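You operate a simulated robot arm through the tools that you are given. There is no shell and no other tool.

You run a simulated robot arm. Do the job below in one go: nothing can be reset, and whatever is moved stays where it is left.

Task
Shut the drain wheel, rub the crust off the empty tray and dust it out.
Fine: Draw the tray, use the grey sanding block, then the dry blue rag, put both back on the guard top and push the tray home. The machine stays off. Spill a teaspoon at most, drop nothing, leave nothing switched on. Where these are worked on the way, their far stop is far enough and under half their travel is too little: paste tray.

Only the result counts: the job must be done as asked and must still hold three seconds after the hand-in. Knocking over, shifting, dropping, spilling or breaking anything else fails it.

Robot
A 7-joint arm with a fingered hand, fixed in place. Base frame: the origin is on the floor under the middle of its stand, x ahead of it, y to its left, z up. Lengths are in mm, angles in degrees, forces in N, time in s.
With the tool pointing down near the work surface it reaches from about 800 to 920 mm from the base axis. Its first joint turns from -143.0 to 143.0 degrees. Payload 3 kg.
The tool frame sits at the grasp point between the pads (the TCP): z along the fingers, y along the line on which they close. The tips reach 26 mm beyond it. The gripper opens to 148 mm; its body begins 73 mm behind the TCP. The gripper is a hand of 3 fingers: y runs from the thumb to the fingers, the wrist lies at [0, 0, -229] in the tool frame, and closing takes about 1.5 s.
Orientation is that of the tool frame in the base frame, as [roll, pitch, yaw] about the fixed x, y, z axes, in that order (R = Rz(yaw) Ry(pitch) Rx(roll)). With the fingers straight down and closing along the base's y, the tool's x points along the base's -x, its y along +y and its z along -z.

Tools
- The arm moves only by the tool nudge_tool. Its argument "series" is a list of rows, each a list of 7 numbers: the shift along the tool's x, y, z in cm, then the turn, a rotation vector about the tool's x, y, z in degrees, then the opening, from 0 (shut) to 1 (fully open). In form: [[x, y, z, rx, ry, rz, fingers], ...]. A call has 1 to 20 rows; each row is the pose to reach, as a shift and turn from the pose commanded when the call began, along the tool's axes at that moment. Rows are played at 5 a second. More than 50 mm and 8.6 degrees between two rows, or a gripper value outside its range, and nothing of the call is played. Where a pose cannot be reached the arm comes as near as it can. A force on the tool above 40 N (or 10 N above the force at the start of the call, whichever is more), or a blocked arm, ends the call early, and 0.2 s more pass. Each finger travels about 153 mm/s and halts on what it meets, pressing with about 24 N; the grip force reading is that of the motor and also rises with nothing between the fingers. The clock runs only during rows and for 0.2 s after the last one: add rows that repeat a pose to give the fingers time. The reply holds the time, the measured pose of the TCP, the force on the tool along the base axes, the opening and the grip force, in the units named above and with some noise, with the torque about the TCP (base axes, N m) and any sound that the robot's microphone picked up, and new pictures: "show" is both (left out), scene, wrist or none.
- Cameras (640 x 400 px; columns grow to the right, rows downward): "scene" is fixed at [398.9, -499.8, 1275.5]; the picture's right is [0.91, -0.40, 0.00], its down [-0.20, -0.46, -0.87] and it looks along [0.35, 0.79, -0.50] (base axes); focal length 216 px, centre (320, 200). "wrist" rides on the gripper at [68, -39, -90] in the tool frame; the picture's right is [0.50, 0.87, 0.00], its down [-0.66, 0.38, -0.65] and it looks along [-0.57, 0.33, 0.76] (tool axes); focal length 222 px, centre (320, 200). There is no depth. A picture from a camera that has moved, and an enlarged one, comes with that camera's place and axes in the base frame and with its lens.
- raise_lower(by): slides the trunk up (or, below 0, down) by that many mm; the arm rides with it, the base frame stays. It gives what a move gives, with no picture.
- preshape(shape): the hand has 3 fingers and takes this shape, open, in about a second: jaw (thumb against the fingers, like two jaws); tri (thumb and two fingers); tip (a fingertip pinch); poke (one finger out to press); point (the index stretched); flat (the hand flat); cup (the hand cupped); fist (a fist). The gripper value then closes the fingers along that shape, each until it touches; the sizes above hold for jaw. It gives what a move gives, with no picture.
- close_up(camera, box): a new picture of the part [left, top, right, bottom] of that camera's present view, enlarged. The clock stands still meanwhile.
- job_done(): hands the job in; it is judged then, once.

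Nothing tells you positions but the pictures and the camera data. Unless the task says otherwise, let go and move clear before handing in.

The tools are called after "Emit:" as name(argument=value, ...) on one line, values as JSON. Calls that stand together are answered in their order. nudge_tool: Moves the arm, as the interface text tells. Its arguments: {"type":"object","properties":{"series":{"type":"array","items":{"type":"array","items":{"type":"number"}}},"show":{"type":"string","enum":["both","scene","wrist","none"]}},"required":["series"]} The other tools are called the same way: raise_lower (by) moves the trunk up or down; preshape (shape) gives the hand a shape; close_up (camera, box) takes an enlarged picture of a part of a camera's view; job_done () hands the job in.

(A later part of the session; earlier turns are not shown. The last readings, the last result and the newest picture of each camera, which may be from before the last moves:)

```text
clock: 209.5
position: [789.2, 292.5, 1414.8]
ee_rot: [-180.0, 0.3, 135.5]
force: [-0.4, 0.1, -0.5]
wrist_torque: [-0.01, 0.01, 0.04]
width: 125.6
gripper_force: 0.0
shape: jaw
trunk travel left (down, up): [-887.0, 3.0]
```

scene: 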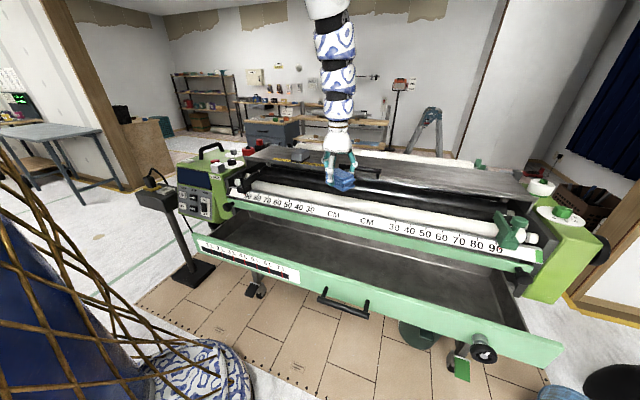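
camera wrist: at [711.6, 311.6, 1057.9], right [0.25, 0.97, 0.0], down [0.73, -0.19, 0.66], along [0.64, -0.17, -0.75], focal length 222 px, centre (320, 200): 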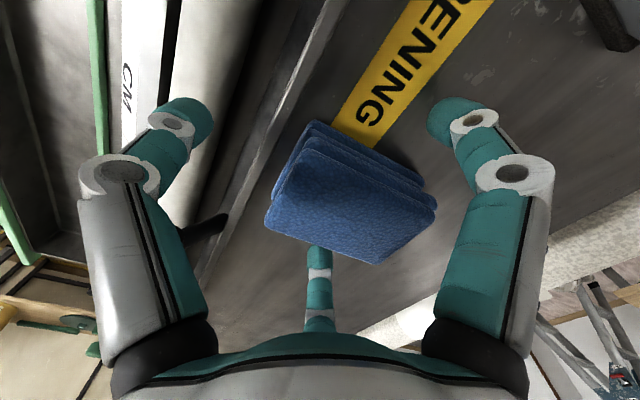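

Emit:
nudge_tool(series=[[0.5, -1.2, 3.4, 0, 0, 0, 0.6], [1, -2.9, 6.8, 0, 0, 0, 0.6], [1.2, -3.5, 10.8, 0, 0, 0, 0.6], [1.5, -4.4, 14.8, 0, 0, 0, 0.6], [1.8, -5.5, 18.8, 0, 0, 0, 0.6], [2.1, -6.8, 22.8, 0, 0, 0, 0.6], [2.4, -8.1, 26.8, 0, 0, 0, 0.6], [2.6, -9.4, 30.8, 0, 0, 0, 0.6], [0.1, -11.7, 33, 0, 0, 0, 0.6], [-2.4, -13.9, 35.1, 0, 0, 0, 0.6], [-5, -16.1, 37.2, 0, 0, 0, 0.6], [-7.5, -18.4, 39.3, 0, 0, 0, 0.6], [-10.1, -20.6, 41.4, 0, 0, 0, 0.6]], show="none")

```text
clock: 212.3
position: [716.2, 70.6, 999.7]
ee_rot: [-180.0, 0.4, 135.6]
force: [-0.2, -0.3, -0.1]
wrist_torque: [-0.01, -0.01, -0.05]
width: 89.3
gripper_force: 0.1
shape: jaw
trunk travel left (down, up): [-887.0, 3.0]
```

Now I'll roll the hand back by 120° so the camera will be on top in the horizontal pose.

Emit:
nudge_tool(series=[[0, 0, 0, 0, 0, 8, 0.4], [0, 0, 0, 0, 0, 16, 0.4], [0, 0, 0, 0, 0, 24, 0.4], [0, 0, 0, 0, 0, 32, 0.4], [0, 0, 0, 0, 0, 40, 0.4], [0, 0, 0, 0, 0, 48, 0.4], [0, 0, 0, 0, 0, 56, 0.4], [0, 0, 0, 0, 0, 64, 0.4], [0, 0, 0, 0, 0, 72, 0.4], [0, 0, 0, 0, 0, 80, 0.4], [0, 0, 0, 0, 0, 88, 0.4], [0, 0, 0, 0, 0, 96, 0.4], [0, 0, 0, 0, 0, 104, 0.4], [0, 0, 0, 0, 0, 112, 0.4], [0, 0, 0, 0, 0, 120, 0.4]], show="both")

```text
clock: 215.5
position: [719.0, 71.5, 1000.7]
ee_rot: [179.7, -0.2, 15.4]
force: [-0.2, -0.1, 0.7]
wrist_torque: [-0.02, 0.0, 0.01]
width: 59.4
gripper_force: 0.1
shape: jaw
trunk travel left (down, up): [-887.0, 3.0]
camera wrist: at [771.3, 127.6, 1091.0], right [0.71, -0.7, 0.01], down [-0.53, -0.54, 0.65], along [-0.46, -0.47, -0.76], focal length 222 px, centre (320, 200)
```

scene: 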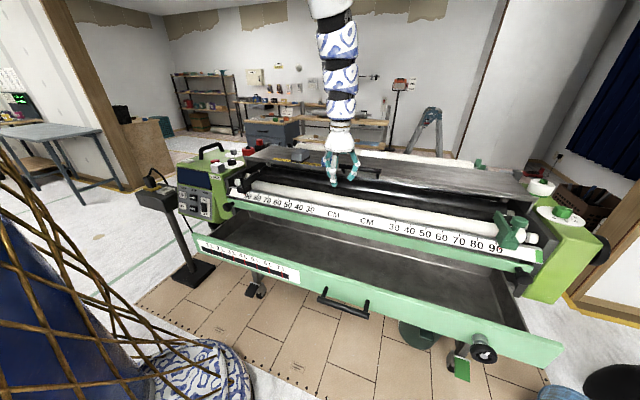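
wrist: 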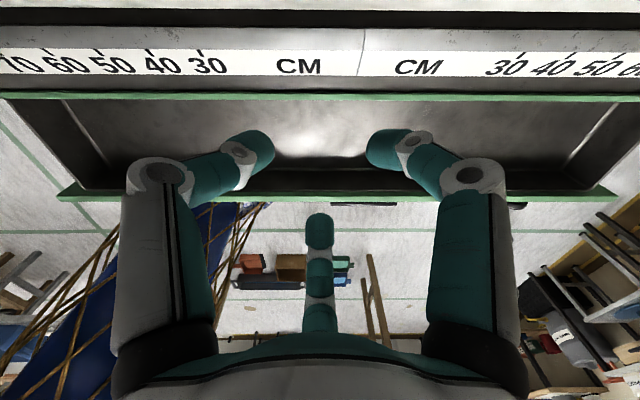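

Emit:
nudge_tool(series=[[-1.5, 3.3, 3.3, 0, 0, 0, 0.4], [-3.08, 6.56, 6.6, 0, 0, 0, 0.4], [-4.6, 9.7, 9.5, 0, 0, 0, 0.4], [-6, 12.8, 12.3, 0, 0, 0, 0.4], [-7.45, 15.9, 15.1, 0, 0, 0, 0.4], [-10.2, 19, 15.3, 0, 0, 0, 0.4], [-12.9, 22, 15.6, 0, 0, 0, 0.4], [-15.59, 25.1, 15.6, 0, 0, 0, 0.4], [-19.3, 27.4, 15.6, 0, 0, 0, 0.4], [-23, 29.6, 15.6, 0, 0, 0, 0.4], [-26.66, 31.9, 15.6, 0, 0, 0, 0.4]], show="both")

```text
clock: 217.9
position: [547.9, -308.8, 845.6]
ee_rot: [179.6, -0.1, 15.4]
force: [0.2, 0.4, -0.6]
wrist_torque: [-0.03, -0.02, -0.02]
width: 59.4
gripper_force: 0.0
shape: jaw
trunk travel left (down, up): [-887.0, 3.0]
camera wrist: at [600.8, -252.8, 935.7], right [0.71, -0.7, 0.01], down [-0.53, -0.54, 0.66], along [-0.46, -0.47, -0.76], focal length 222 px, centre (320, 200)
```

scene: 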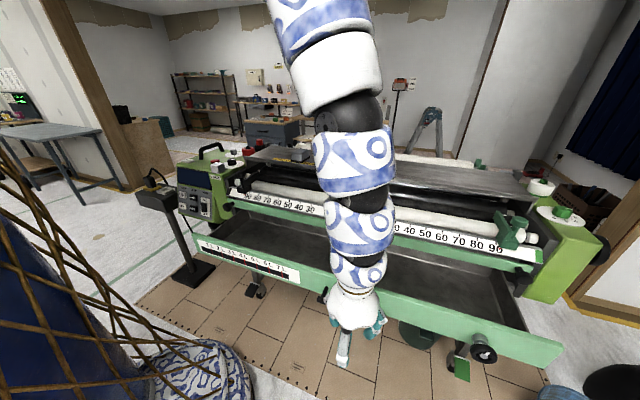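
wrist: 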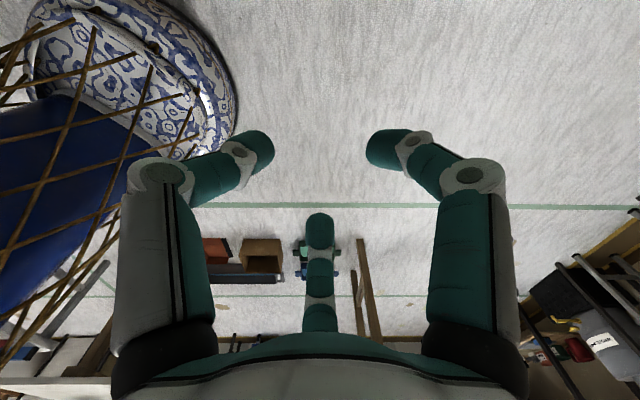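

The hand is in front of the tray. I'll tilt it up toward horizontal in two stages, keeping the wrist roughly in place.

Emit:
nudge_tool(series=[[2.6, -1.47, -0.2, 3.68, 6.53, 0, 0.4], [5.17, -2.91, -0.78, 7.37, 13.07, 0, 0.4], [7.63, -4.3, -1.74, 11.05, 19.6, 0, 0.4], [9.97, -5.62, -3.07, 14.73, 26.13, 0, 0.4], [12.14, -6.84, -4.73, 18.41, 32.66, 0, 0.4], [14.1, -7.95, -6.71, 22.1, 39.2, 0, 0.4], [14.1, -7.95, -6.71, 22.1, 39.2, 0, 0.4]], show="both")

```text
clock: 219.5
position: [671.1, -198.6, 902.9]
ee_rot: [-154.1, -38.3, 6.6]
force: [-1.0, -0.1, 0.1]
wrist_torque: [0.0, -0.02, -0.02]
width: 59.5
gripper_force: 0.1
shape: jaw
out of reach, approached as far as the arm can: row 1, 2, 3, 4, 5, 6, 7
trunk travel left (down, up): [-887.0, 3.0]
camera wrist: at [663.2, -202.7, 1020.5], right [0.71, -0.7, 0.01], down [-0.7, -0.71, -0.07], along [0.06, 0.04, -1.0], focal length 222 px, centre (320, 200)
```

scene: 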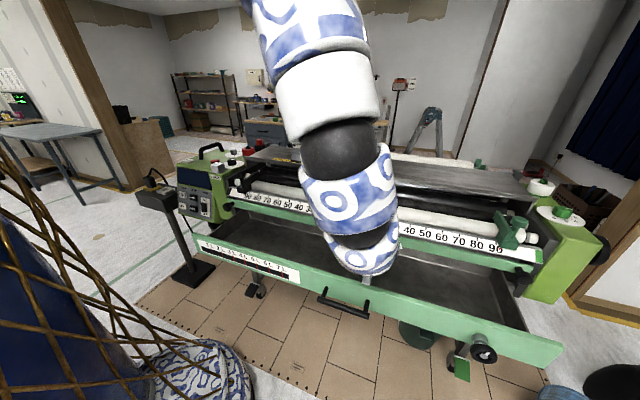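
wrist: 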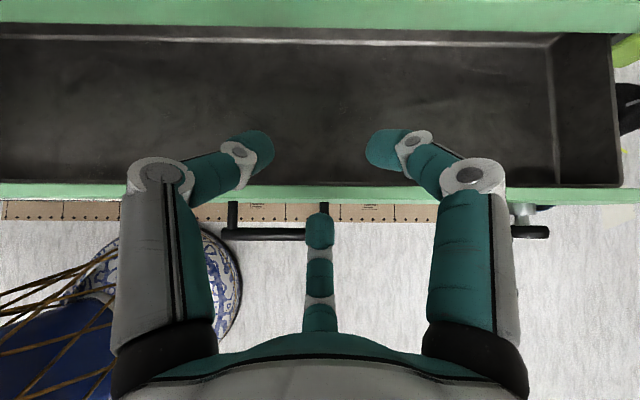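

The 45° pose is nearly reached over the tray. I'll back off in front of the tray to the pose I know works with the trunk high, checking as I go.

Emit:
nudge_tool(series=[[-3.77, 1.26, -2.76, 0, 0, 0, 0.4], [-7.73, 2.74, -5.23, 0, 0, 0, 0.4]], show="scene")

```text
clock: 220.1
position: [606.3, -262.3, 874.8]
ee_rot: [-154.2, -38.3, 6.7]
force: [0.8, -0.9, -0.7]
wrist_torque: [-0.04, -0.02, -0.01]
width: 59.3
gripper_force: 0.1
shape: jaw
out of reach, approached as far as the arm can: row 1, 2
trunk travel left (down, up): [-887.0, 3.0]
```

scene: 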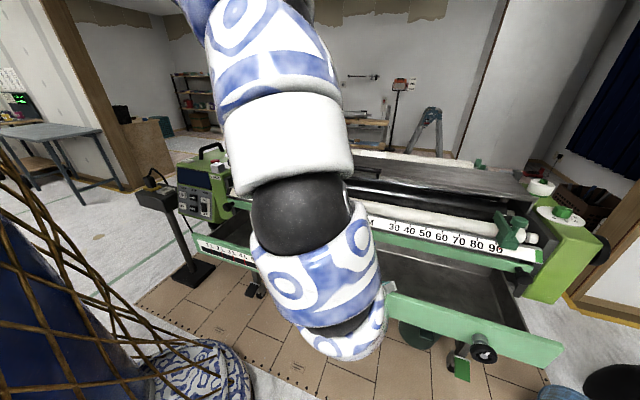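

Emit:
nudge_tool(series=[[-4.12, 0.65, -0.35, 0, 0, 0, 0.4], [-8.33, 1.12, 0.14, 0, 0, 0, 0.4], [-12.54, 1.47, 0.71, 0, 0, 0, 0.4], [-12.54, 1.47, 0.71, 0, 0, 0, 0.4]], show="scene")

```text
clock: 221.1
position: [518.4, -280.2, 788.0]
ee_rot: [-154.2, -38.2, 6.7]
force: [-0.2, 0.5, 0.4]
wrist_torque: [0.01, 0.02, 0.01]
width: 59.4
gripper_force: 0.0
shape: jaw
out of reach, approached as far as the arm can: row 1
trunk travel left (down, up): [-887.0, 3.0]
```

scene: 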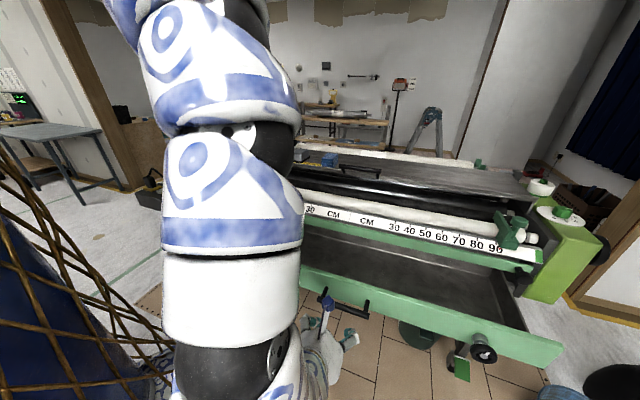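

Reached the known 45° pose. Now tilting the rest of the way to horizontal.

Emit:
nudge_tool(series=[[2.59, -1.5, -0.19, 3.75, 6.5, 0, 0.5], [5.13, -2.97, -0.78, 7.5, 13, 0, 0.5], [7.58, -4.39, -1.75, 11.25, 19.5, 0, 0.5], [9.91, -5.73, -3.07, 15, 26, 0, 0.5], [12.06, -6.98, -4.73, 18.75, 32.5, 0, 0.5], [14.01, -8.11, -6.7, 22.5, 39, 0, 0.5], [14.01, -8.11, -6.7, 22.5, 39, 0, 0.5]], show="both")

```text
clock: 222.7
position: [562.7, -232.1, 949.1]
ee_rot: [-90.0, -60.8, -44.6]
force: [-0.4, 0.8, -0.4]
wrist_torque: [-0.02, 0.0, -0.01]
width: 73.7
gripper_force: 0.1
shape: jaw
trunk travel left (down, up): [-887.0, 3.0]
camera wrist: at [497.9, -294.7, 1027.0], right [0.71, -0.7, 0.01], down [-0.45, -0.47, -0.76], along [0.54, 0.53, -0.65], focal length 222 px, centre (320, 200)
```

scene: 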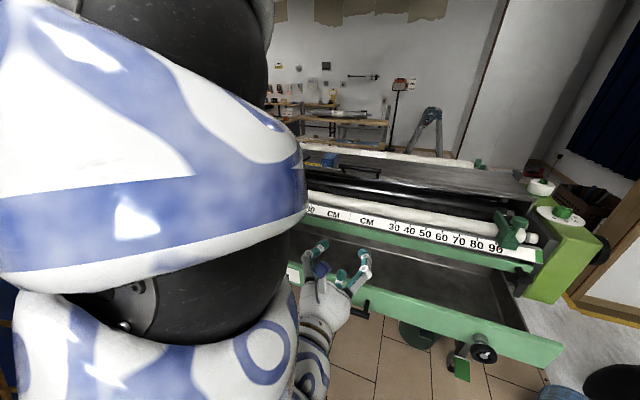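
wrist: 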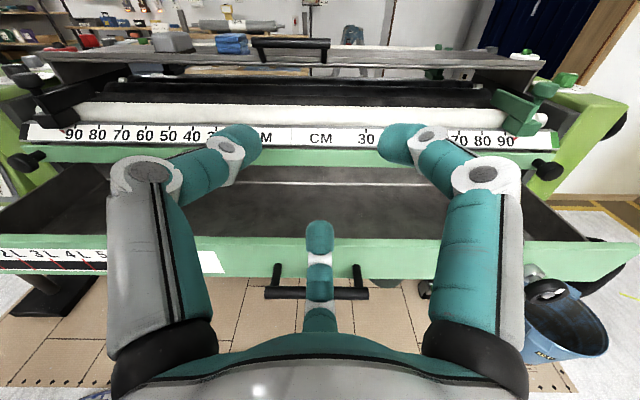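

Horizontal at e≈562, m≈234, exactly in line with the handle. Lowering the trunk brings the hand to handle height.

Emit:
raise_lower(by=-234)

Emit:
nudge_tool(series=[[0, 0, 0, 0, 0, 0, 0.78], [0, 0, 0, 0, 0, 0, 0.78]], show="both")

```text
clock: 225.2
position: [561.9, -231.5, 715.3]
ee_rot: [-90.0, -60.8, -44.6]
force: [-0.1, 0.3, -0.1]
wrist_torque: [-0.02, 0.0, 0.0]
width: 74.0
gripper_force: 0.0
shape: jaw
trunk travel left (down, up): [-653.0, 237.0]
```

```text
clock: 225.8
position: [562.4, -230.9, 715.1]
ee_rot: [-90.1, -60.8, -44.5]
force: [0.0, 0.4, 0.3]
wrist_torque: [0.02, 0.02, 0.03]
width: 115.1
gripper_force: 0.1
shape: jaw
trunk travel left (down, up): [-653.0, 237.0]
camera wrist: at [497.8, -294.8, 792.8], right [0.71, -0.7, 0.01], down [-0.45, -0.47, -0.76], along [0.54, 0.53, -0.65], focal length 222 px, centre (320, 200)
```

scene: 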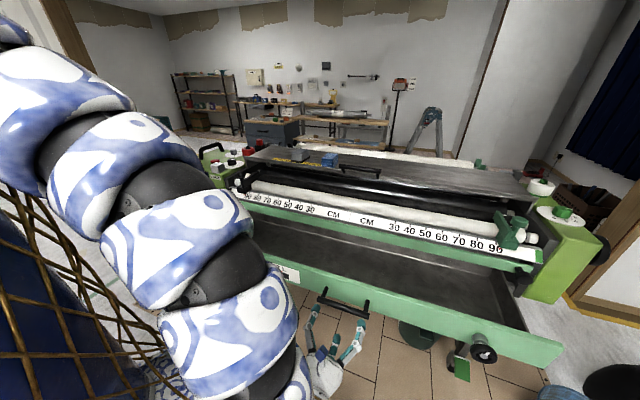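
wrist: 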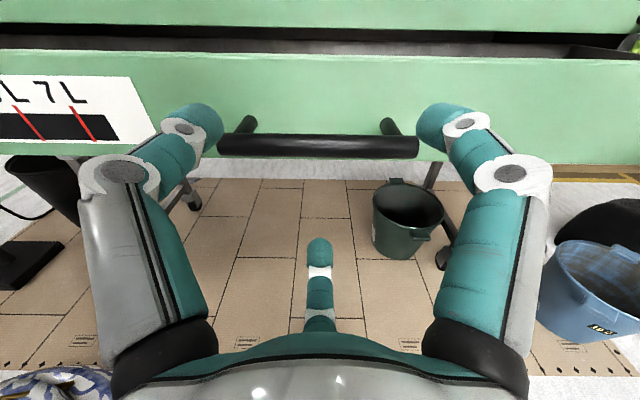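

Now I'll advance to straddle the bar again and grip it.

Emit:
nudge_tool(series=[[0.05, -0.03, 2, 0, 0, 0, 0.78], [0.1, -0.05, 4, 0, 0, 0, 0.78], [0.1, -0.05, 5.4, 0, 0, 0, 0.78], [0.1, -0.05, 6.2, 0, 0, 0, 0.78], [0.1, -0.05, 6.2, 0, 0, 0, 0.78]], show="wrist")

```text
clock: 227.0
position: [607.1, -187.8, 716.2]
ee_rot: [-90.2, -60.9, -44.6]
force: [1.0, -0.2, 1.6]
wrist_torque: [0.03, -0.04, -0.03]
width: 115.0
gripper_force: 0.1
shape: jaw
trunk travel left (down, up): [-653.0, 237.0]
camera wrist: at [541.6, -251.0, 793.7], right [0.71, -0.7, 0.01], down [-0.45, -0.47, -0.76], along [0.54, 0.53, -0.65], focal length 222 px, centre (320, 200)
```

wrist: 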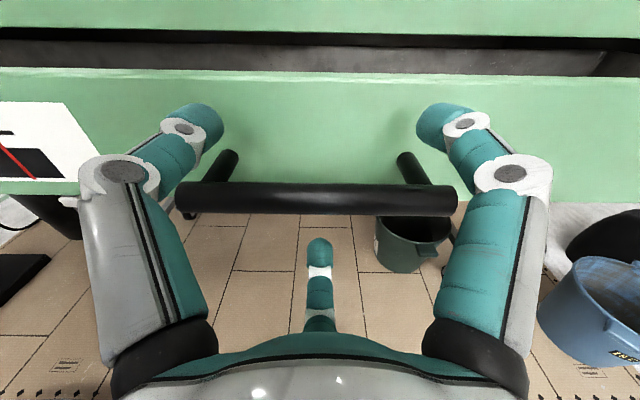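

Emit:
nudge_tool(series=[[0, 0, 0, 0, 0, 0, 0.5], [0, 0, 0, 0, 0, 0, 0.25], [0, 0, 0, 0, 0, 0, 0], [0, 0, 0, 0, 0, 0, 0], [0, 0, 0, 0, 0, 0, 0], [0, 0, 0, 0, 0, 0, 0]], show="wrist")

```text
clock: 228.4
position: [606.5, -186.8, 716.4]
ee_rot: [-90.1, -60.8, -44.6]
force: [4.9, 7.2, 7.7]
wrist_torque: [0.14, 0.08, 0.01]
width: 8.1
gripper_force: 24.0
shape: jaw
trunk travel left (down, up): [-653.0, 237.0]
camera wrist: at [541.9, -250.4, 794.2], right [0.71, -0.7, 0.01], down [-0.45, -0.47, -0.76], along [0.54, 0.53, -0.65], focal length 222 px, centre (320, 200)
```

wrist: 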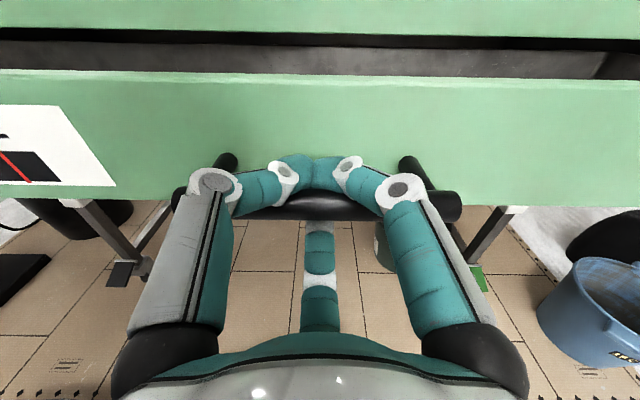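

The bar is held. Pushing the tray in, in stages.

Emit:
nudge_tool(series=[[0, 0, 1, 0, 0, 0, 0], [0, 0, 2, 0, 0, 0, 0], [0, 0, 3, 0, 0, 0, 0], [0, 0, 4, 0, 0, 0, 0], [0, 0, 5, 0, 0, 0, 0], [0, 0, 6, 0, 0, 0, 0], [0, 0, 6, 0, 0, 0, 0]], show="both")

```text
clock: 230.0
position: [647.8, -142.8, 715.7]
ee_rot: [-89.9, -60.7, -44.5]
force: [-0.8, -0.8, 0.2]
wrist_torque: [-0.01, -0.01, -0.06]
width: 7.8
gripper_force: 24.0
shape: jaw
trunk travel left (down, up): [-653.0, 237.0]
camera wrist: at [583.3, -207.6, 793.7], right [0.71, -0.7, 0.01], down [-0.45, -0.47, -0.76], along [0.54, 0.53, -0.65], focal length 222 px, centre (320, 200)
```

scene: 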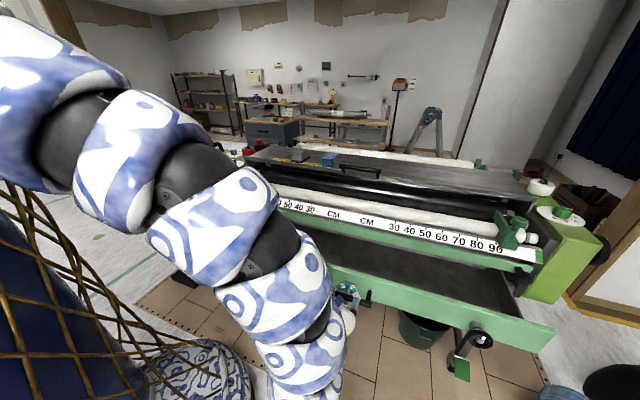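
wrist: 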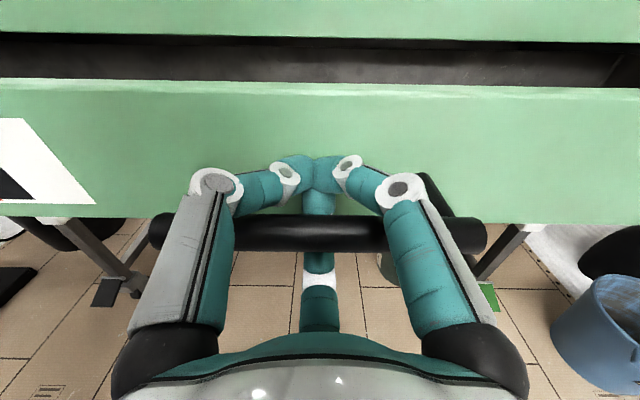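

The bar slid a little toward the palm, and the closed fingertips now push directly on the tray's front panel, which works with almost no force. Continuing.

Emit:
nudge_tool(series=[[0, 0, 1, 0, 0, 0, 0], [0, 0, 2, 0, 0, 0, 0], [0, 0, 3, 0, 0, 0, 0], [0, 0, 4, 0, 0, 0, 0], [0, 0, 5, 0, 0, 0, 0], [0, 0, 6, 0, 0, 0, 0], [0, 0, 7, 0, 0, 0, 0], [0, 0, 8, 0, 0, 0, 0], [0, 0, 8, 0, 0, 0, 0]], show="both")

```text
clock: 232.0
position: [705.3, -87.9, 714.9]
ee_rot: [-90.1, -60.8, -44.6]
force: [-3.1, -2.4, 0.5]
wrist_torque: [0.0, 0.01, -0.01]
width: 7.7
gripper_force: 23.9
shape: jaw
trunk travel left (down, up): [-653.0, 237.0]
camera wrist: at [639.6, -151.3, 793.5], right [0.71, -0.7, 0.01], down [-0.45, -0.47, -0.76], along [0.54, 0.53, -0.65], focal length 222 px, centre (320, 200)
```

scene: 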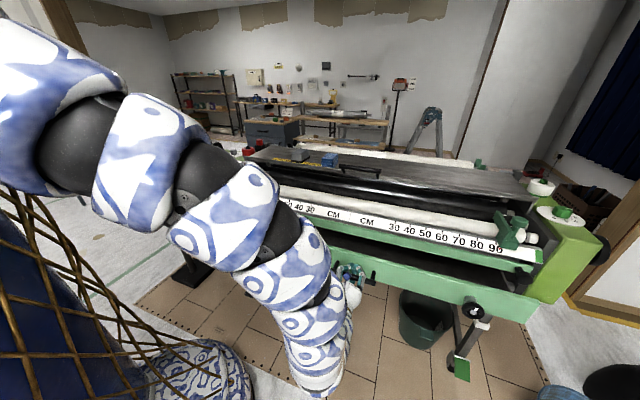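
wrist: 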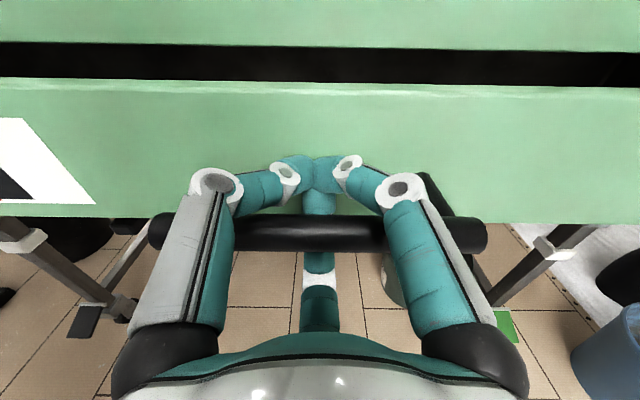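

Emit:
nudge_tool(series=[[0, 0, 1, 0, 0, 0, 0], [0, 0, 2, 0, 0, 0, 0], [0, 0, 3, 0, 0, 0, 0], [0, 0, 4, 0, 0, 0, 0], [0, 0, 5, 0, 0, 0, 0], [0, 0, 6, 0, 0, 0, 0], [0, 0, 7, 0, 0, 0, 0], [0, 0, 8, 0, 0, 0, 0], [0, 0, 9, 0, 0, 0, 0], [0, 0, 9, 0, 0, 0, 0]], show="both")

```text
clock: 234.2
position: [769.4, -22.4, 715.8]
ee_rot: [-90.0, -60.8, -44.6]
force: [-2.5, -1.4, 0.4]
wrist_torque: [-0.01, -0.01, 0.01]
width: 7.8
gripper_force: 24.0
shape: jaw
trunk travel left (down, up): [-653.0, 237.0]
camera wrist: at [703.4, -86.5, 794.3], right [0.71, -0.7, 0.01], down [-0.45, -0.47, -0.76], along [0.54, 0.53, -0.65], focal length 222 px, centre (320, 200)
```

scene: 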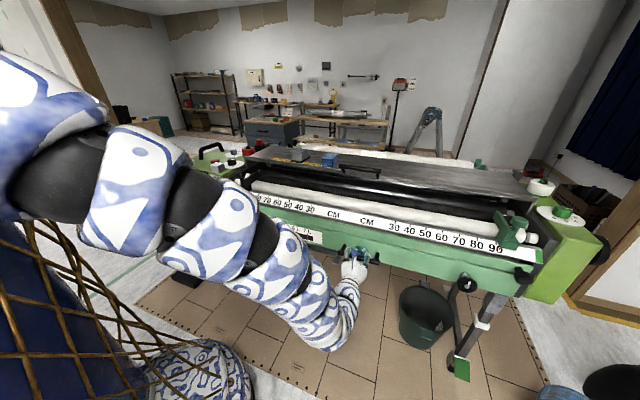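
wrist: 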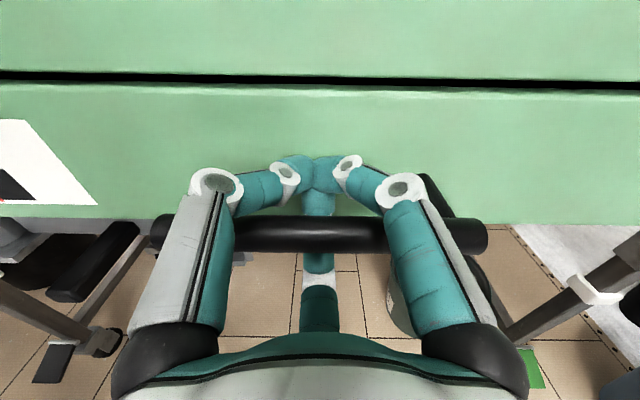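

About 40 mm to go. I'll push on gently until the stop.

Emit:
nudge_tool(series=[[0, 0, 0.7, 0, 0, 0, 0], [0, 0, 1.4, 0, 0, 0, 0], [0, 0, 2.1, 0, 0, 0, 0], [0, 0, 2.7, 0, 0, 0, 0], [0, 0, 3.2, 0, 0, 0, 0], [0, 0, 3.2, 0, 0, 0, 0]], show="both")

```text
clock: 235.6
position: [790.9, -0.6, 715.7]
ee_rot: [-90.1, -61.0, -44.7]
force: [-2.5, -1.6, 0.7]
wrist_torque: [-0.01, -0.05, 0.01]
width: 7.9
gripper_force: 23.6
shape: jaw
trunk travel left (down, up): [-653.0, 237.0]
camera wrist: at [726.0, -64.4, 794.5], right [0.71, -0.7, 0.02], down [-0.45, -0.47, -0.76], along [0.54, 0.53, -0.65], focal length 222 px, centre (320, 200)
```

scene: 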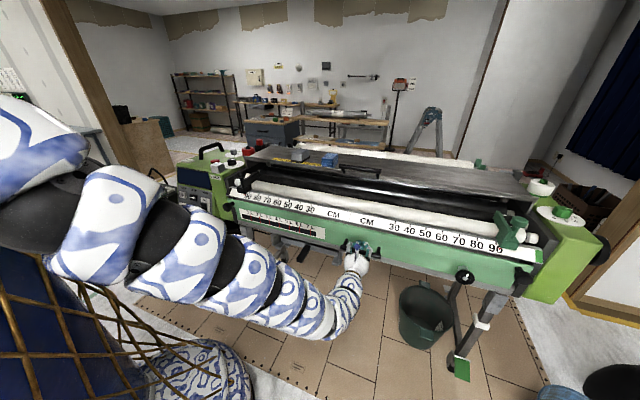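
wrist: 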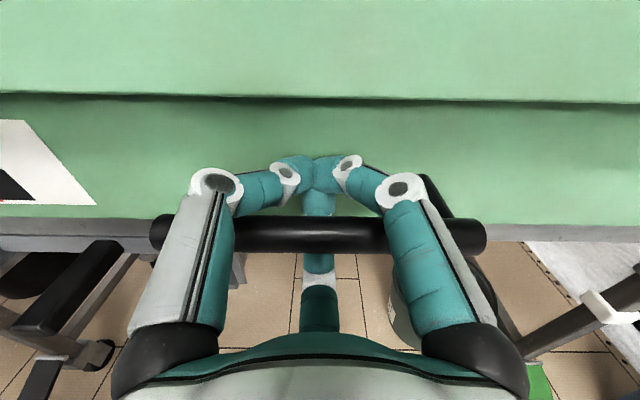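

Emit:
nudge_tool(series=[[0, 0, 0.3, 0, 0, 0, 0], [0, 0, 0.6, 0, 0, 0, 0], [0, 0, 0.9, 0, 0, 0, 0], [0, 0, 1.2, 0, 0, 0, 0], [0, 0, 1.5, 0, 0, 0, 0]], show="wrist")

```text
clock: 236.8
position: [801.5, 9.9, 715.7]
ee_rot: [-90.1, -60.8, -44.6]
force: [-2.0, -1.7, 0.6]
wrist_torque: [0.02, 0.02, -0.01]
width: 7.7
gripper_force: 24.1
shape: jaw
trunk travel left (down, up): [-653.0, 237.0]
camera wrist: at [736.5, -53.8, 794.5], right [0.71, -0.7, 0.01], down [-0.45, -0.47, -0.76], along [0.54, 0.53, -0.65], focal length 222 px, centre (320, 200)
```

wrist: 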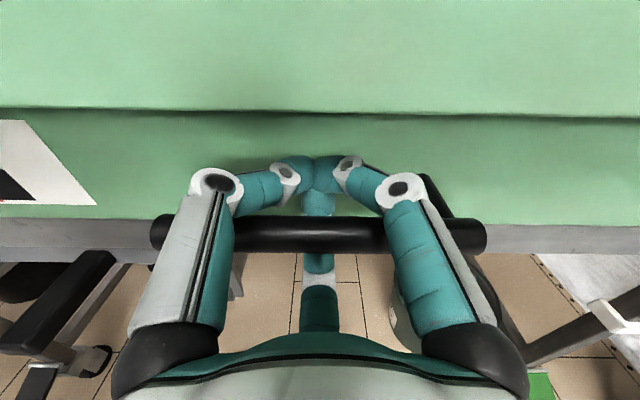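

Emit:
nudge_tool(series=[[0, 0, 0.25, 0, 0, 0, 0], [0, 0, 0.5, 0, 0, 0, 0], [0, 0, 0.75, 0, 0, 0, 0], [0, 0, 1.0, 0, 0, 0, 0]], show="wrist")

Emit:
close_up(camera="scene", box=[180, 170, 560, 320])

```text
clock: 237.8
position: [805.4, 14.8, 714.6]
ee_rot: [-90.4, -60.7, -44.7]
force: [-29.2, -20.9, -2.9]
wrist_torque: [0.03, 0.0, 0.28]
width: 9.1
gripper_force: 24.4
shape: jaw
trunk travel left (down, up): [-653.0, 237.0]
camera wrist: at [739.9, -49.2, 792.9], right [0.71, -0.71, 0.01], down [-0.46, -0.47, -0.75], along [0.54, 0.53, -0.66], focal length 222 px, centre (320, 200)
```

wrist: 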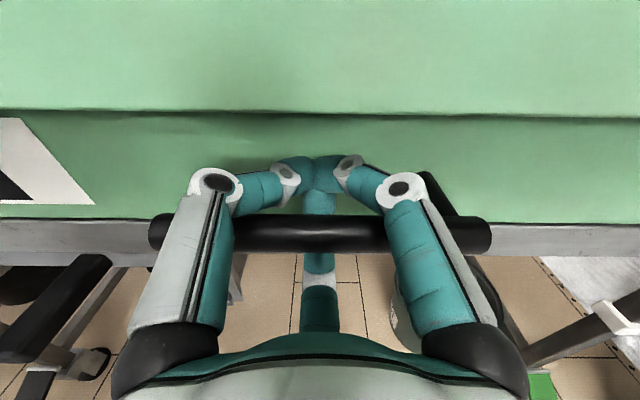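

```text
1.68 times, centred on (370, 245) of scene
camera zoom: at [398.9, -499.8, 1275.5], right [0.91, -0.4, 0.0], down [-0.2, -0.46, -0.87], along [0.35, 0.79, -0.5], focal length 363 px, centre (236, 124)
```

zoom: 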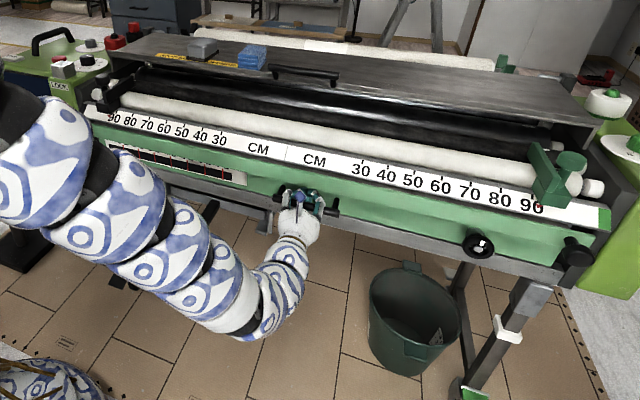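

The stop is reached (36 N) with the tray home. There is slack behind the bar, so I'll back off 5 mm first, then open moderately and withdraw carefully so I don't drag the tray.

Emit:
nudge_tool(series=[[0, 0, -0.5, 0, 0, 0, 0], [0, 0, -0.8, 0, 0, 0, 0], [0, 0, -0.8, 0, 0, 0, 0.3], [0, 0, -0.8, 0, 0, 0, 0.5], [0, 0, -0.8, 0, 0, 0, 0.5], [0, 0, -0.8, 0, 0, 0, 0.5]], show="wrist")

```text
clock: 239.2
position: [800.1, 12.5, 715.3]
ee_rot: [-89.9, -60.8, -44.5]
force: [-0.2, -0.7, 0.7]
wrist_torque: [-0.01, 0.01, 0.01]
width: 73.6
gripper_force: 0.1
shape: jaw
trunk travel left (down, up): [-653.0, 237.0]
camera wrist: at [737.1, -52.4, 793.6], right [0.71, -0.7, 0.01], down [-0.45, -0.47, -0.76], along [0.54, 0.53, -0.65], focal length 222 px, centre (320, 200)
```

wrist: 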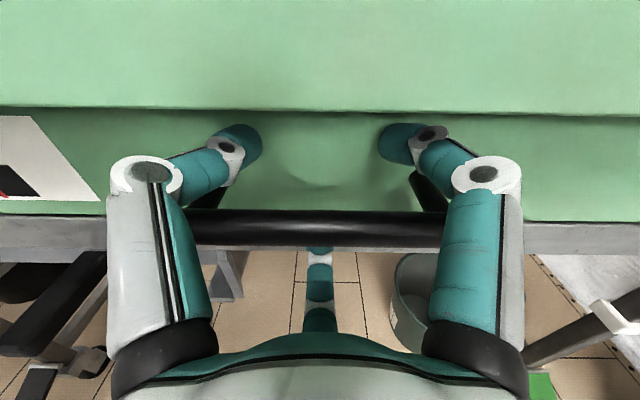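

Emit:
nudge_tool(series=[[0, 0, -0.7, 0, 0, 0, 0.6], [0, 0, -1.4, 0, 0, 0, 0.65], [0, 0, -2.2, 0, 0, 0, 0.72], [0, 0, -3.0, 0, 0, 0, 0.78], [0, 0, -3.0, 0, 0, 0, 0.78]], show="wrist")

```text
clock: 240.4
position: [783.3, -10.2, 715.6]
ee_rot: [-90.0, -60.8, -44.7]
force: [-0.3, 0.7, 0.1]
wrist_torque: [-0.02, 0.0, -0.01]
width: 115.2
gripper_force: 0.0
shape: jaw
trunk travel left (down, up): [-653.0, 237.0]
camera wrist: at [716.4, -73.9, 793.4], right [0.71, -0.7, 0.01], down [-0.45, -0.47, -0.76], along [0.54, 0.53, -0.65], focal length 222 px, centre (320, 200)
```

wrist: 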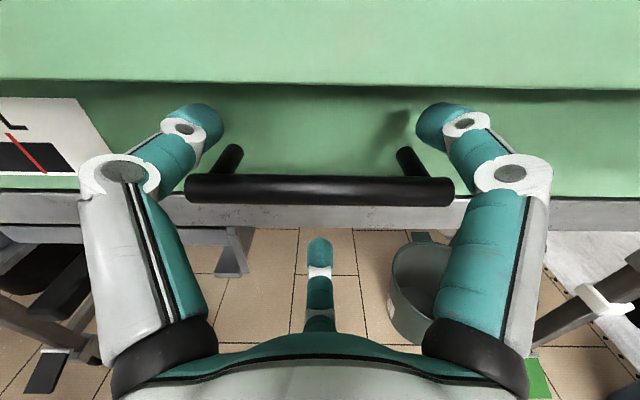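

The view matches the initial home position of the handle. Backing straight out of the handle now.

Emit:
nudge_tool(series=[[0, 0, -1.5, 0, 0, 0, 0.78], [0, 0, -3, 0, 0, 0, 0.78], [0, 0, -4.5, 0, 0, 0, 0.78], [0, 0, -6.5, 0, 0, 0, 0.78], [0, 0, -9, 0, 0, 0, 0.78], [0, 0, -11.5, 0, 0, 0, 0.78], [0, 0, -14, 0, 0, 0, 0.78]], show="both")

Emit:
close_up(camera="scene", box=[400, 170, 610, 310])

Emit:
close_up(camera="scene", box=[440, 250, 490, 290])

Emit:
close_up(camera="scene", box=[250, 130, 430, 270])

```text
clock: 242.0
position: [683.6, -110.2, 715.7]
ee_rot: [-90.2, -60.8, -44.6]
force: [-0.2, 0.3, 0.1]
wrist_torque: [0.0, 0.05, 0.01]
width: 115.1
gripper_force: 0.1
shape: jaw
trunk travel left (down, up): [-653.0, 237.0]
camera wrist: at [618.0, -174.0, 793.7], right [0.71, -0.7, 0.01], down [-0.45, -0.47, -0.76], along [0.54, 0.53, -0.65], focal length 222 px, centre (320, 200)
```

scene: 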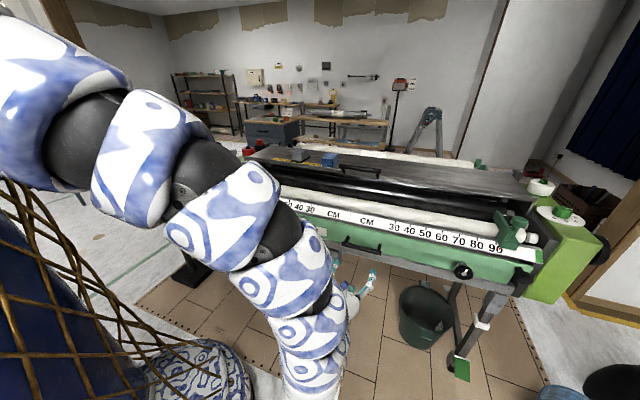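
wrist: 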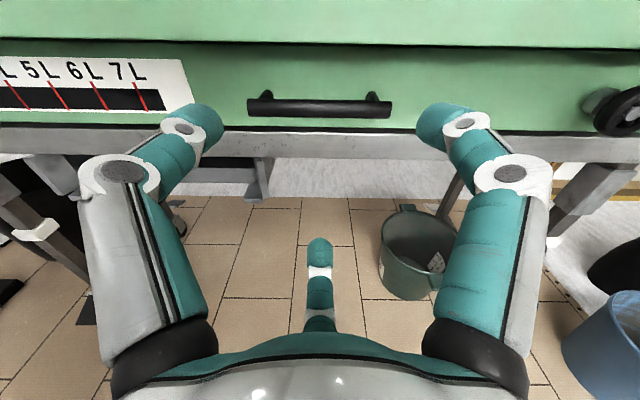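

```text
2.86 times, centred on (505, 240) of scene
camera zoom: at [398.9, -499.8, 1275.5], right [0.91, -0.4, 0.0], down [-0.2, -0.46, -0.87], along [0.35, 0.79, -0.5], focal length 616 px, centre (-209, 86)
```

zoom: 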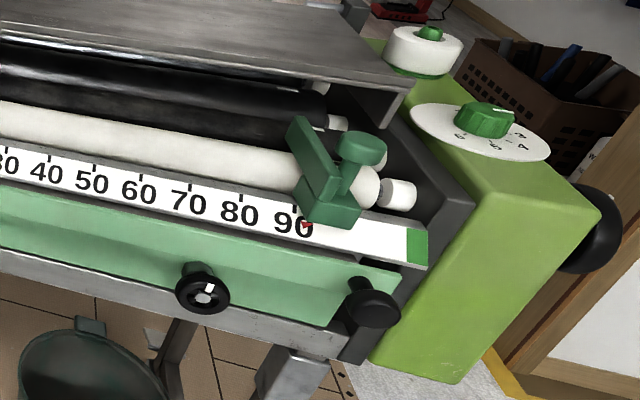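

```text
10.00 times, centred on (465, 270) of scene
camera zoom: at [398.9, -499.8, 1275.5], right [0.91, -0.4, 0.0], down [-0.2, -0.46, -0.87], along [0.35, 0.79, -0.5], focal length 2155 px, centre (-1130, -500)
```

zoom: 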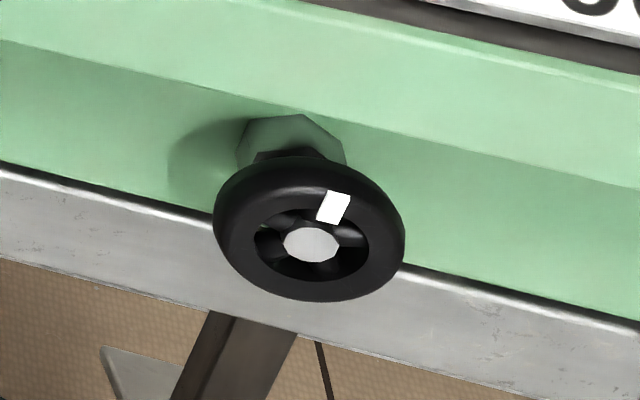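

```text
2.86 times, centred on (340, 200) of scene
camera zoom: at [398.9, -499.8, 1275.5], right [0.91, -0.4, 0.0], down [-0.2, -0.46, -0.87], along [0.35, 0.79, -0.5], focal length 616 px, centre (263, 200)
```

zoom: 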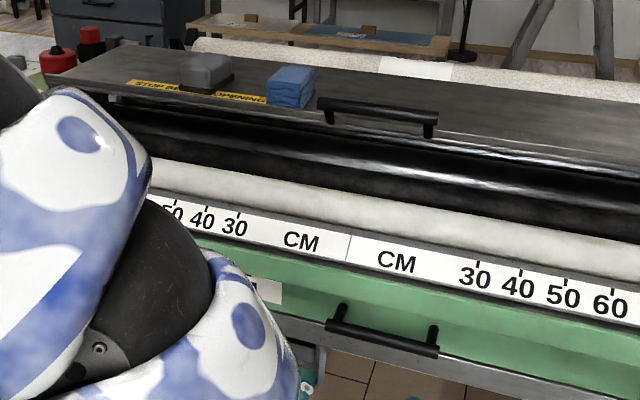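

The wheel mark is still up, and the tray looks home. The upper green band looks slightly different from the first picture, so I'll compare with exactly the same crops as at the start.

Emit:
close_up(camera="scene", box=[420, 220, 560, 320])

Emit:
close_up(camera="scene", box=[310, 210, 410, 280])

Emit:
close_up(camera="wrist", box=[160, 0, 640, 200])

```text
4.00 times, centred on (490, 270) of scene
camera zoom: at [398.9, -499.8, 1275.5], right [0.91, -0.4, 0.0], down [-0.2, -0.46, -0.87], along [0.35, 0.79, -0.5], focal length 862 px, centre (-360, -80)
```

zoom: 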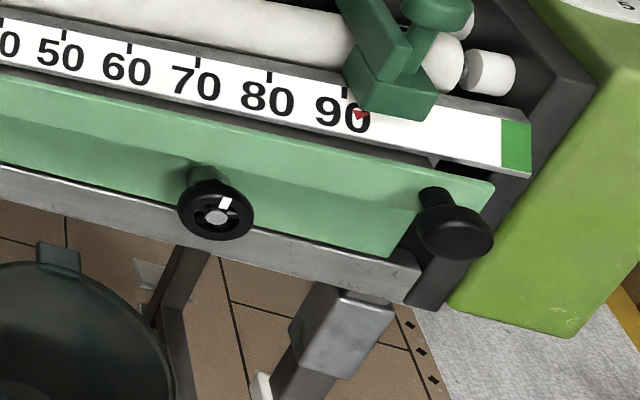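

```text
5.71 times, centred on (360, 245) of scene
camera zoom: at [398.9, -499.8, 1275.5], right [0.91, -0.4, 0.0], down [-0.2, -0.46, -0.87], along [0.35, 0.79, -0.5], focal length 1232 px, centre (91, -57)
```

zoom: 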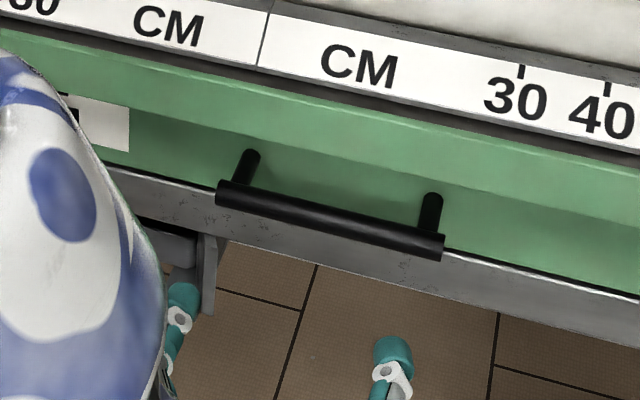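

```text
1.33 times, centred on (400, 100) of wrist
camera zoom: at [618.0, -174.0, 793.7], right [0.71, -0.7, 0.01], down [-0.45, -0.47, -0.76], along [0.54, 0.53, -0.65], focal length 296 px, centre (213, 333)
```

zoom: 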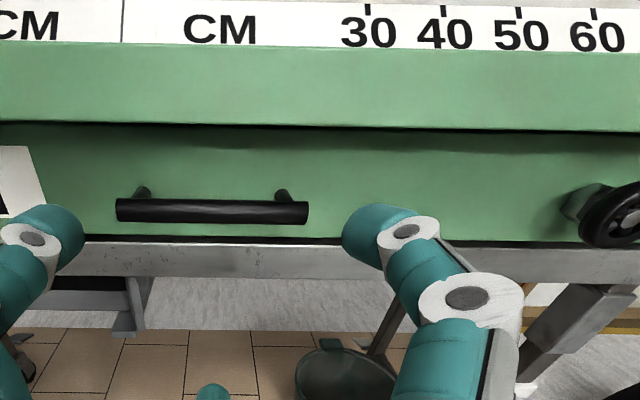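

The tray and wheel match the first pictures, but the upper green band with the two black knobs appears to sit several mm farther out than at the start, probably from my early contact under its lip. I'll raise the hand to measure it from above.

Emit:
raise_lower(by=200)

Emit:
nudge_tool(series=[[0, 0, 0, 0, 0, 0, 0.9], [0, 0, 0, 0, 0, 0, 0.9]], show="wrist")

Emit:
close_up(camera="wrist", box=[240, 130, 400, 230])

Emit:
close_up(camera="scene", box=[220, 130, 400, 260])

```text
clock: 244.1
position: [683.6, -109.9, 914.9]
ee_rot: [-90.1, -60.8, -44.6]
force: [0.3, 0.0, -0.9]
wrist_torque: [0.0, 0.02, -0.03]
width: 115.1
gripper_force: 0.1
shape: jaw
trunk travel left (down, up): [-853.0, 37.0]
```

```text
clock: 244.7
position: [683.7, -109.8, 915.9]
ee_rot: [-90.0, -60.7, -44.6]
force: [-0.2, -0.9, 0.2]
wrist_torque: [-0.01, 0.01, -0.01]
width: 133.0
gripper_force: 0.1
shape: jaw
trunk travel left (down, up): [-853.0, 37.0]
camera wrist: at [618.2, -173.5, 993.8], right [0.71, -0.7, 0.01], down [-0.45, -0.47, -0.76], along [0.54, 0.53, -0.65], focal length 222 px, centre (320, 200)
```

wrist: 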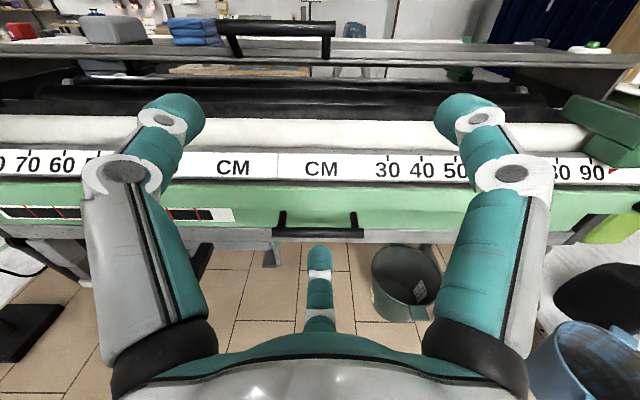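

```text
4.00 times, centred on (320, 180) of wrist
camera zoom: at [618.2, -173.5, 993.8], right [0.71, -0.7, 0.01], down [-0.45, -0.47, -0.76], along [0.54, 0.53, -0.65], focal length 888 px, centre (320, 280)
```

zoom: 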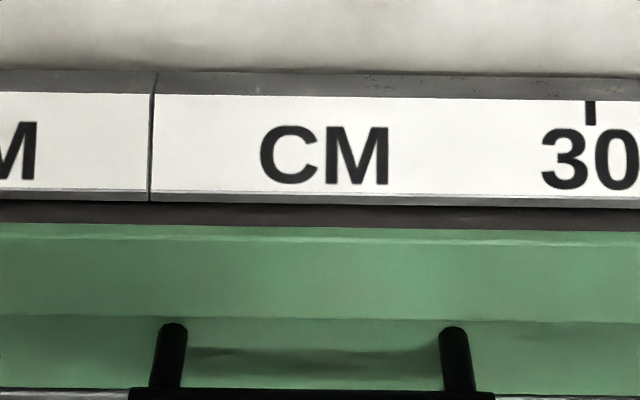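

```text
3.08 times, centred on (310, 195) of scene
camera zoom: at [398.9, -499.8, 1275.5], right [0.91, -0.4, 0.0], down [-0.2, -0.46, -0.87], along [0.35, 0.79, -0.5], focal length 663 px, centre (351, 215)
```

zoom: 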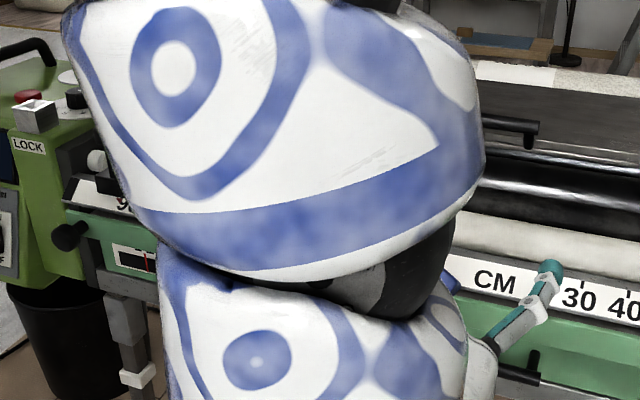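

Emit:
close_up(camera="scene", box=[160, 130, 280, 230])

Emit:
close_up(camera="wrist", box=[0, 100, 140, 240])

Emit:
close_up(camera="wrist", box=[500, 100, 640, 240])

```text
4.00 times, centred on (220, 180) of scene
camera zoom: at [398.9, -499.8, 1275.5], right [0.91, -0.4, 0.0], down [-0.2, -0.46, -0.87], along [0.35, 0.79, -0.5], focal length 862 px, centre (720, 280)
```

zoom: 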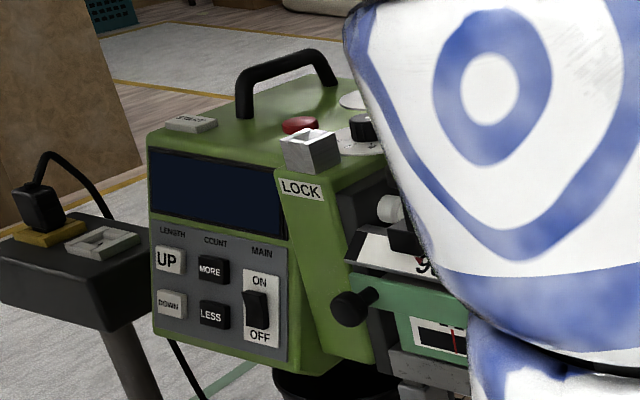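

```text
2.86 times, centred on (70, 170) of wrist
camera zoom: at [618.2, -173.5, 993.8], right [0.71, -0.7, 0.01], down [-0.45, -0.47, -0.76], along [0.54, 0.53, -0.65], focal length 635 px, centre (1034, 286)
```

zoom: 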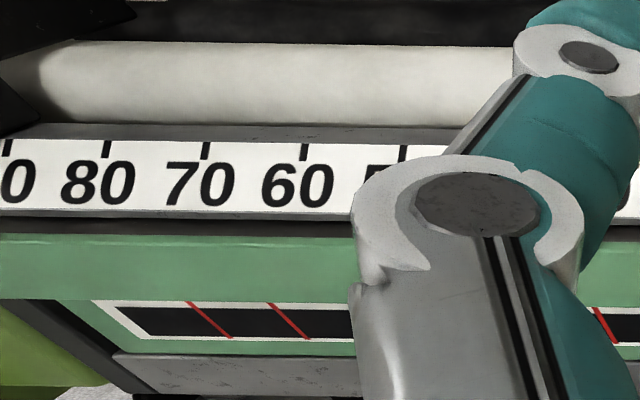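

```text
2.86 times, centred on (570, 170) of wrist
camera zoom: at [618.2, -173.5, 993.8], right [0.71, -0.7, 0.01], down [-0.45, -0.47, -0.76], along [0.54, 0.53, -0.65], focal length 635 px, centre (-394, 286)
```

zoom: 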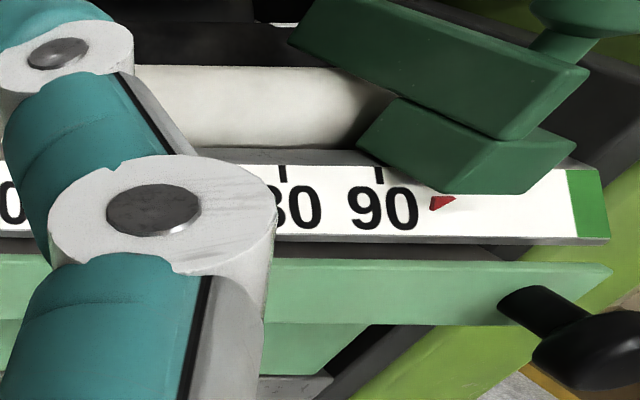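

The band with its knobs has slid out evenly by about 9 mm at both ends, so it is a guided sliding part that my thumb dragged early on. I'll push it gently back to where it was, using closed fingers on its front face near the middle.

Emit:
raise_lower(by=-124)

Emit:
nudge_tool(series=[[0, 0, 0, 0, 0, 0, 0.6], [0, 0, 0, 0, 0, 0, 0.3], [0, 0, 0, 0, 0, 0, 0], [0, 0, 0, 0, 0, 0, 0], [0, 0, 0, 0, 0, 0, 0], [0, 0, 0, 0, 0, 0, 0]], show="wrist")

```text
clock: 246.3
position: [683.5, -109.5, 790.8]
ee_rot: [-90.1, -60.8, -44.7]
force: [-0.4, 0.9, 0.2]
wrist_torque: [0.01, 0.01, -0.03]
width: 132.8
gripper_force: 0.1
shape: jaw
trunk travel left (down, up): [-729.0, 161.0]
```

```text
clock: 247.7
position: [683.4, -110.0, 791.2]
ee_rot: [-90.2, -60.8, -44.6]
force: [-0.1, -0.1, 0.6]
wrist_torque: [0.0, -0.01, -0.03]
width: 0.3
gripper_force: 23.7
shape: jaw
trunk travel left (down, up): [-729.0, 161.0]
camera wrist: at [618.2, -173.5, 869.7], right [0.71, -0.7, 0.01], down [-0.45, -0.47, -0.76], along [0.54, 0.53, -0.65], focal length 222 px, centre (320, 200)
```

wrist: 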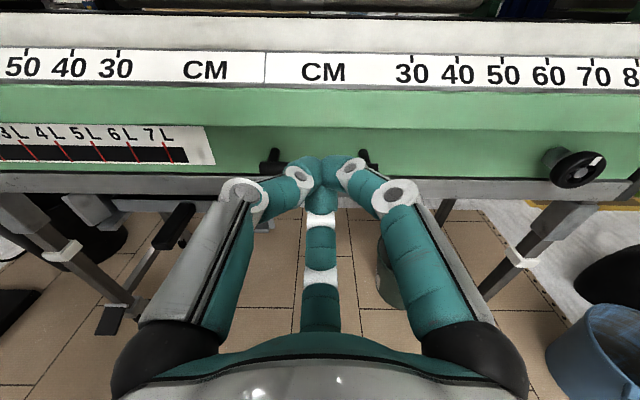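

Emit:
nudge_tool(series=[[0, 0, 3, 0, 0, 0, 0], [0, 0, 6, 0, 0, 0, 0], [0, 0, 8, 0, 0, 0, 0], [0, 0, 9, 0, 0, 0, 0], [0, 0, 9, 0, 0, 0, 0]], show="wrist")

```text
clock: 248.9
position: [747.1, -46.0, 792.3]
ee_rot: [-90.1, -60.7, -44.6]
force: [0.3, 0.2, -0.3]
wrist_torque: [-0.04, 0.0, -0.02]
width: 0.0
gripper_force: 24.0
shape: jaw
trunk travel left (down, up): [-729.0, 161.0]
camera wrist: at [682.2, -110.0, 869.9], right [0.71, -0.7, 0.01], down [-0.45, -0.47, -0.76], along [0.54, 0.53, -0.65], focal length 222 px, centre (320, 200)
```

wrist: 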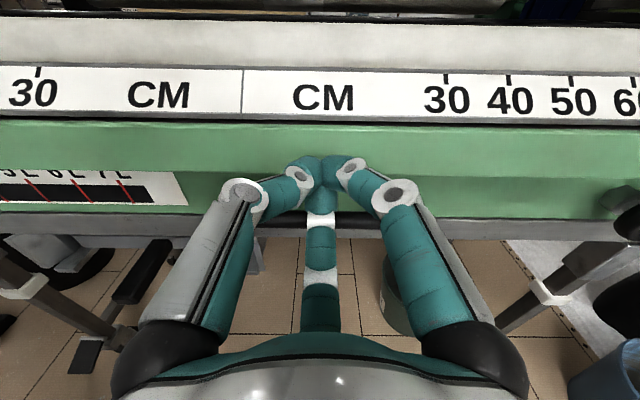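

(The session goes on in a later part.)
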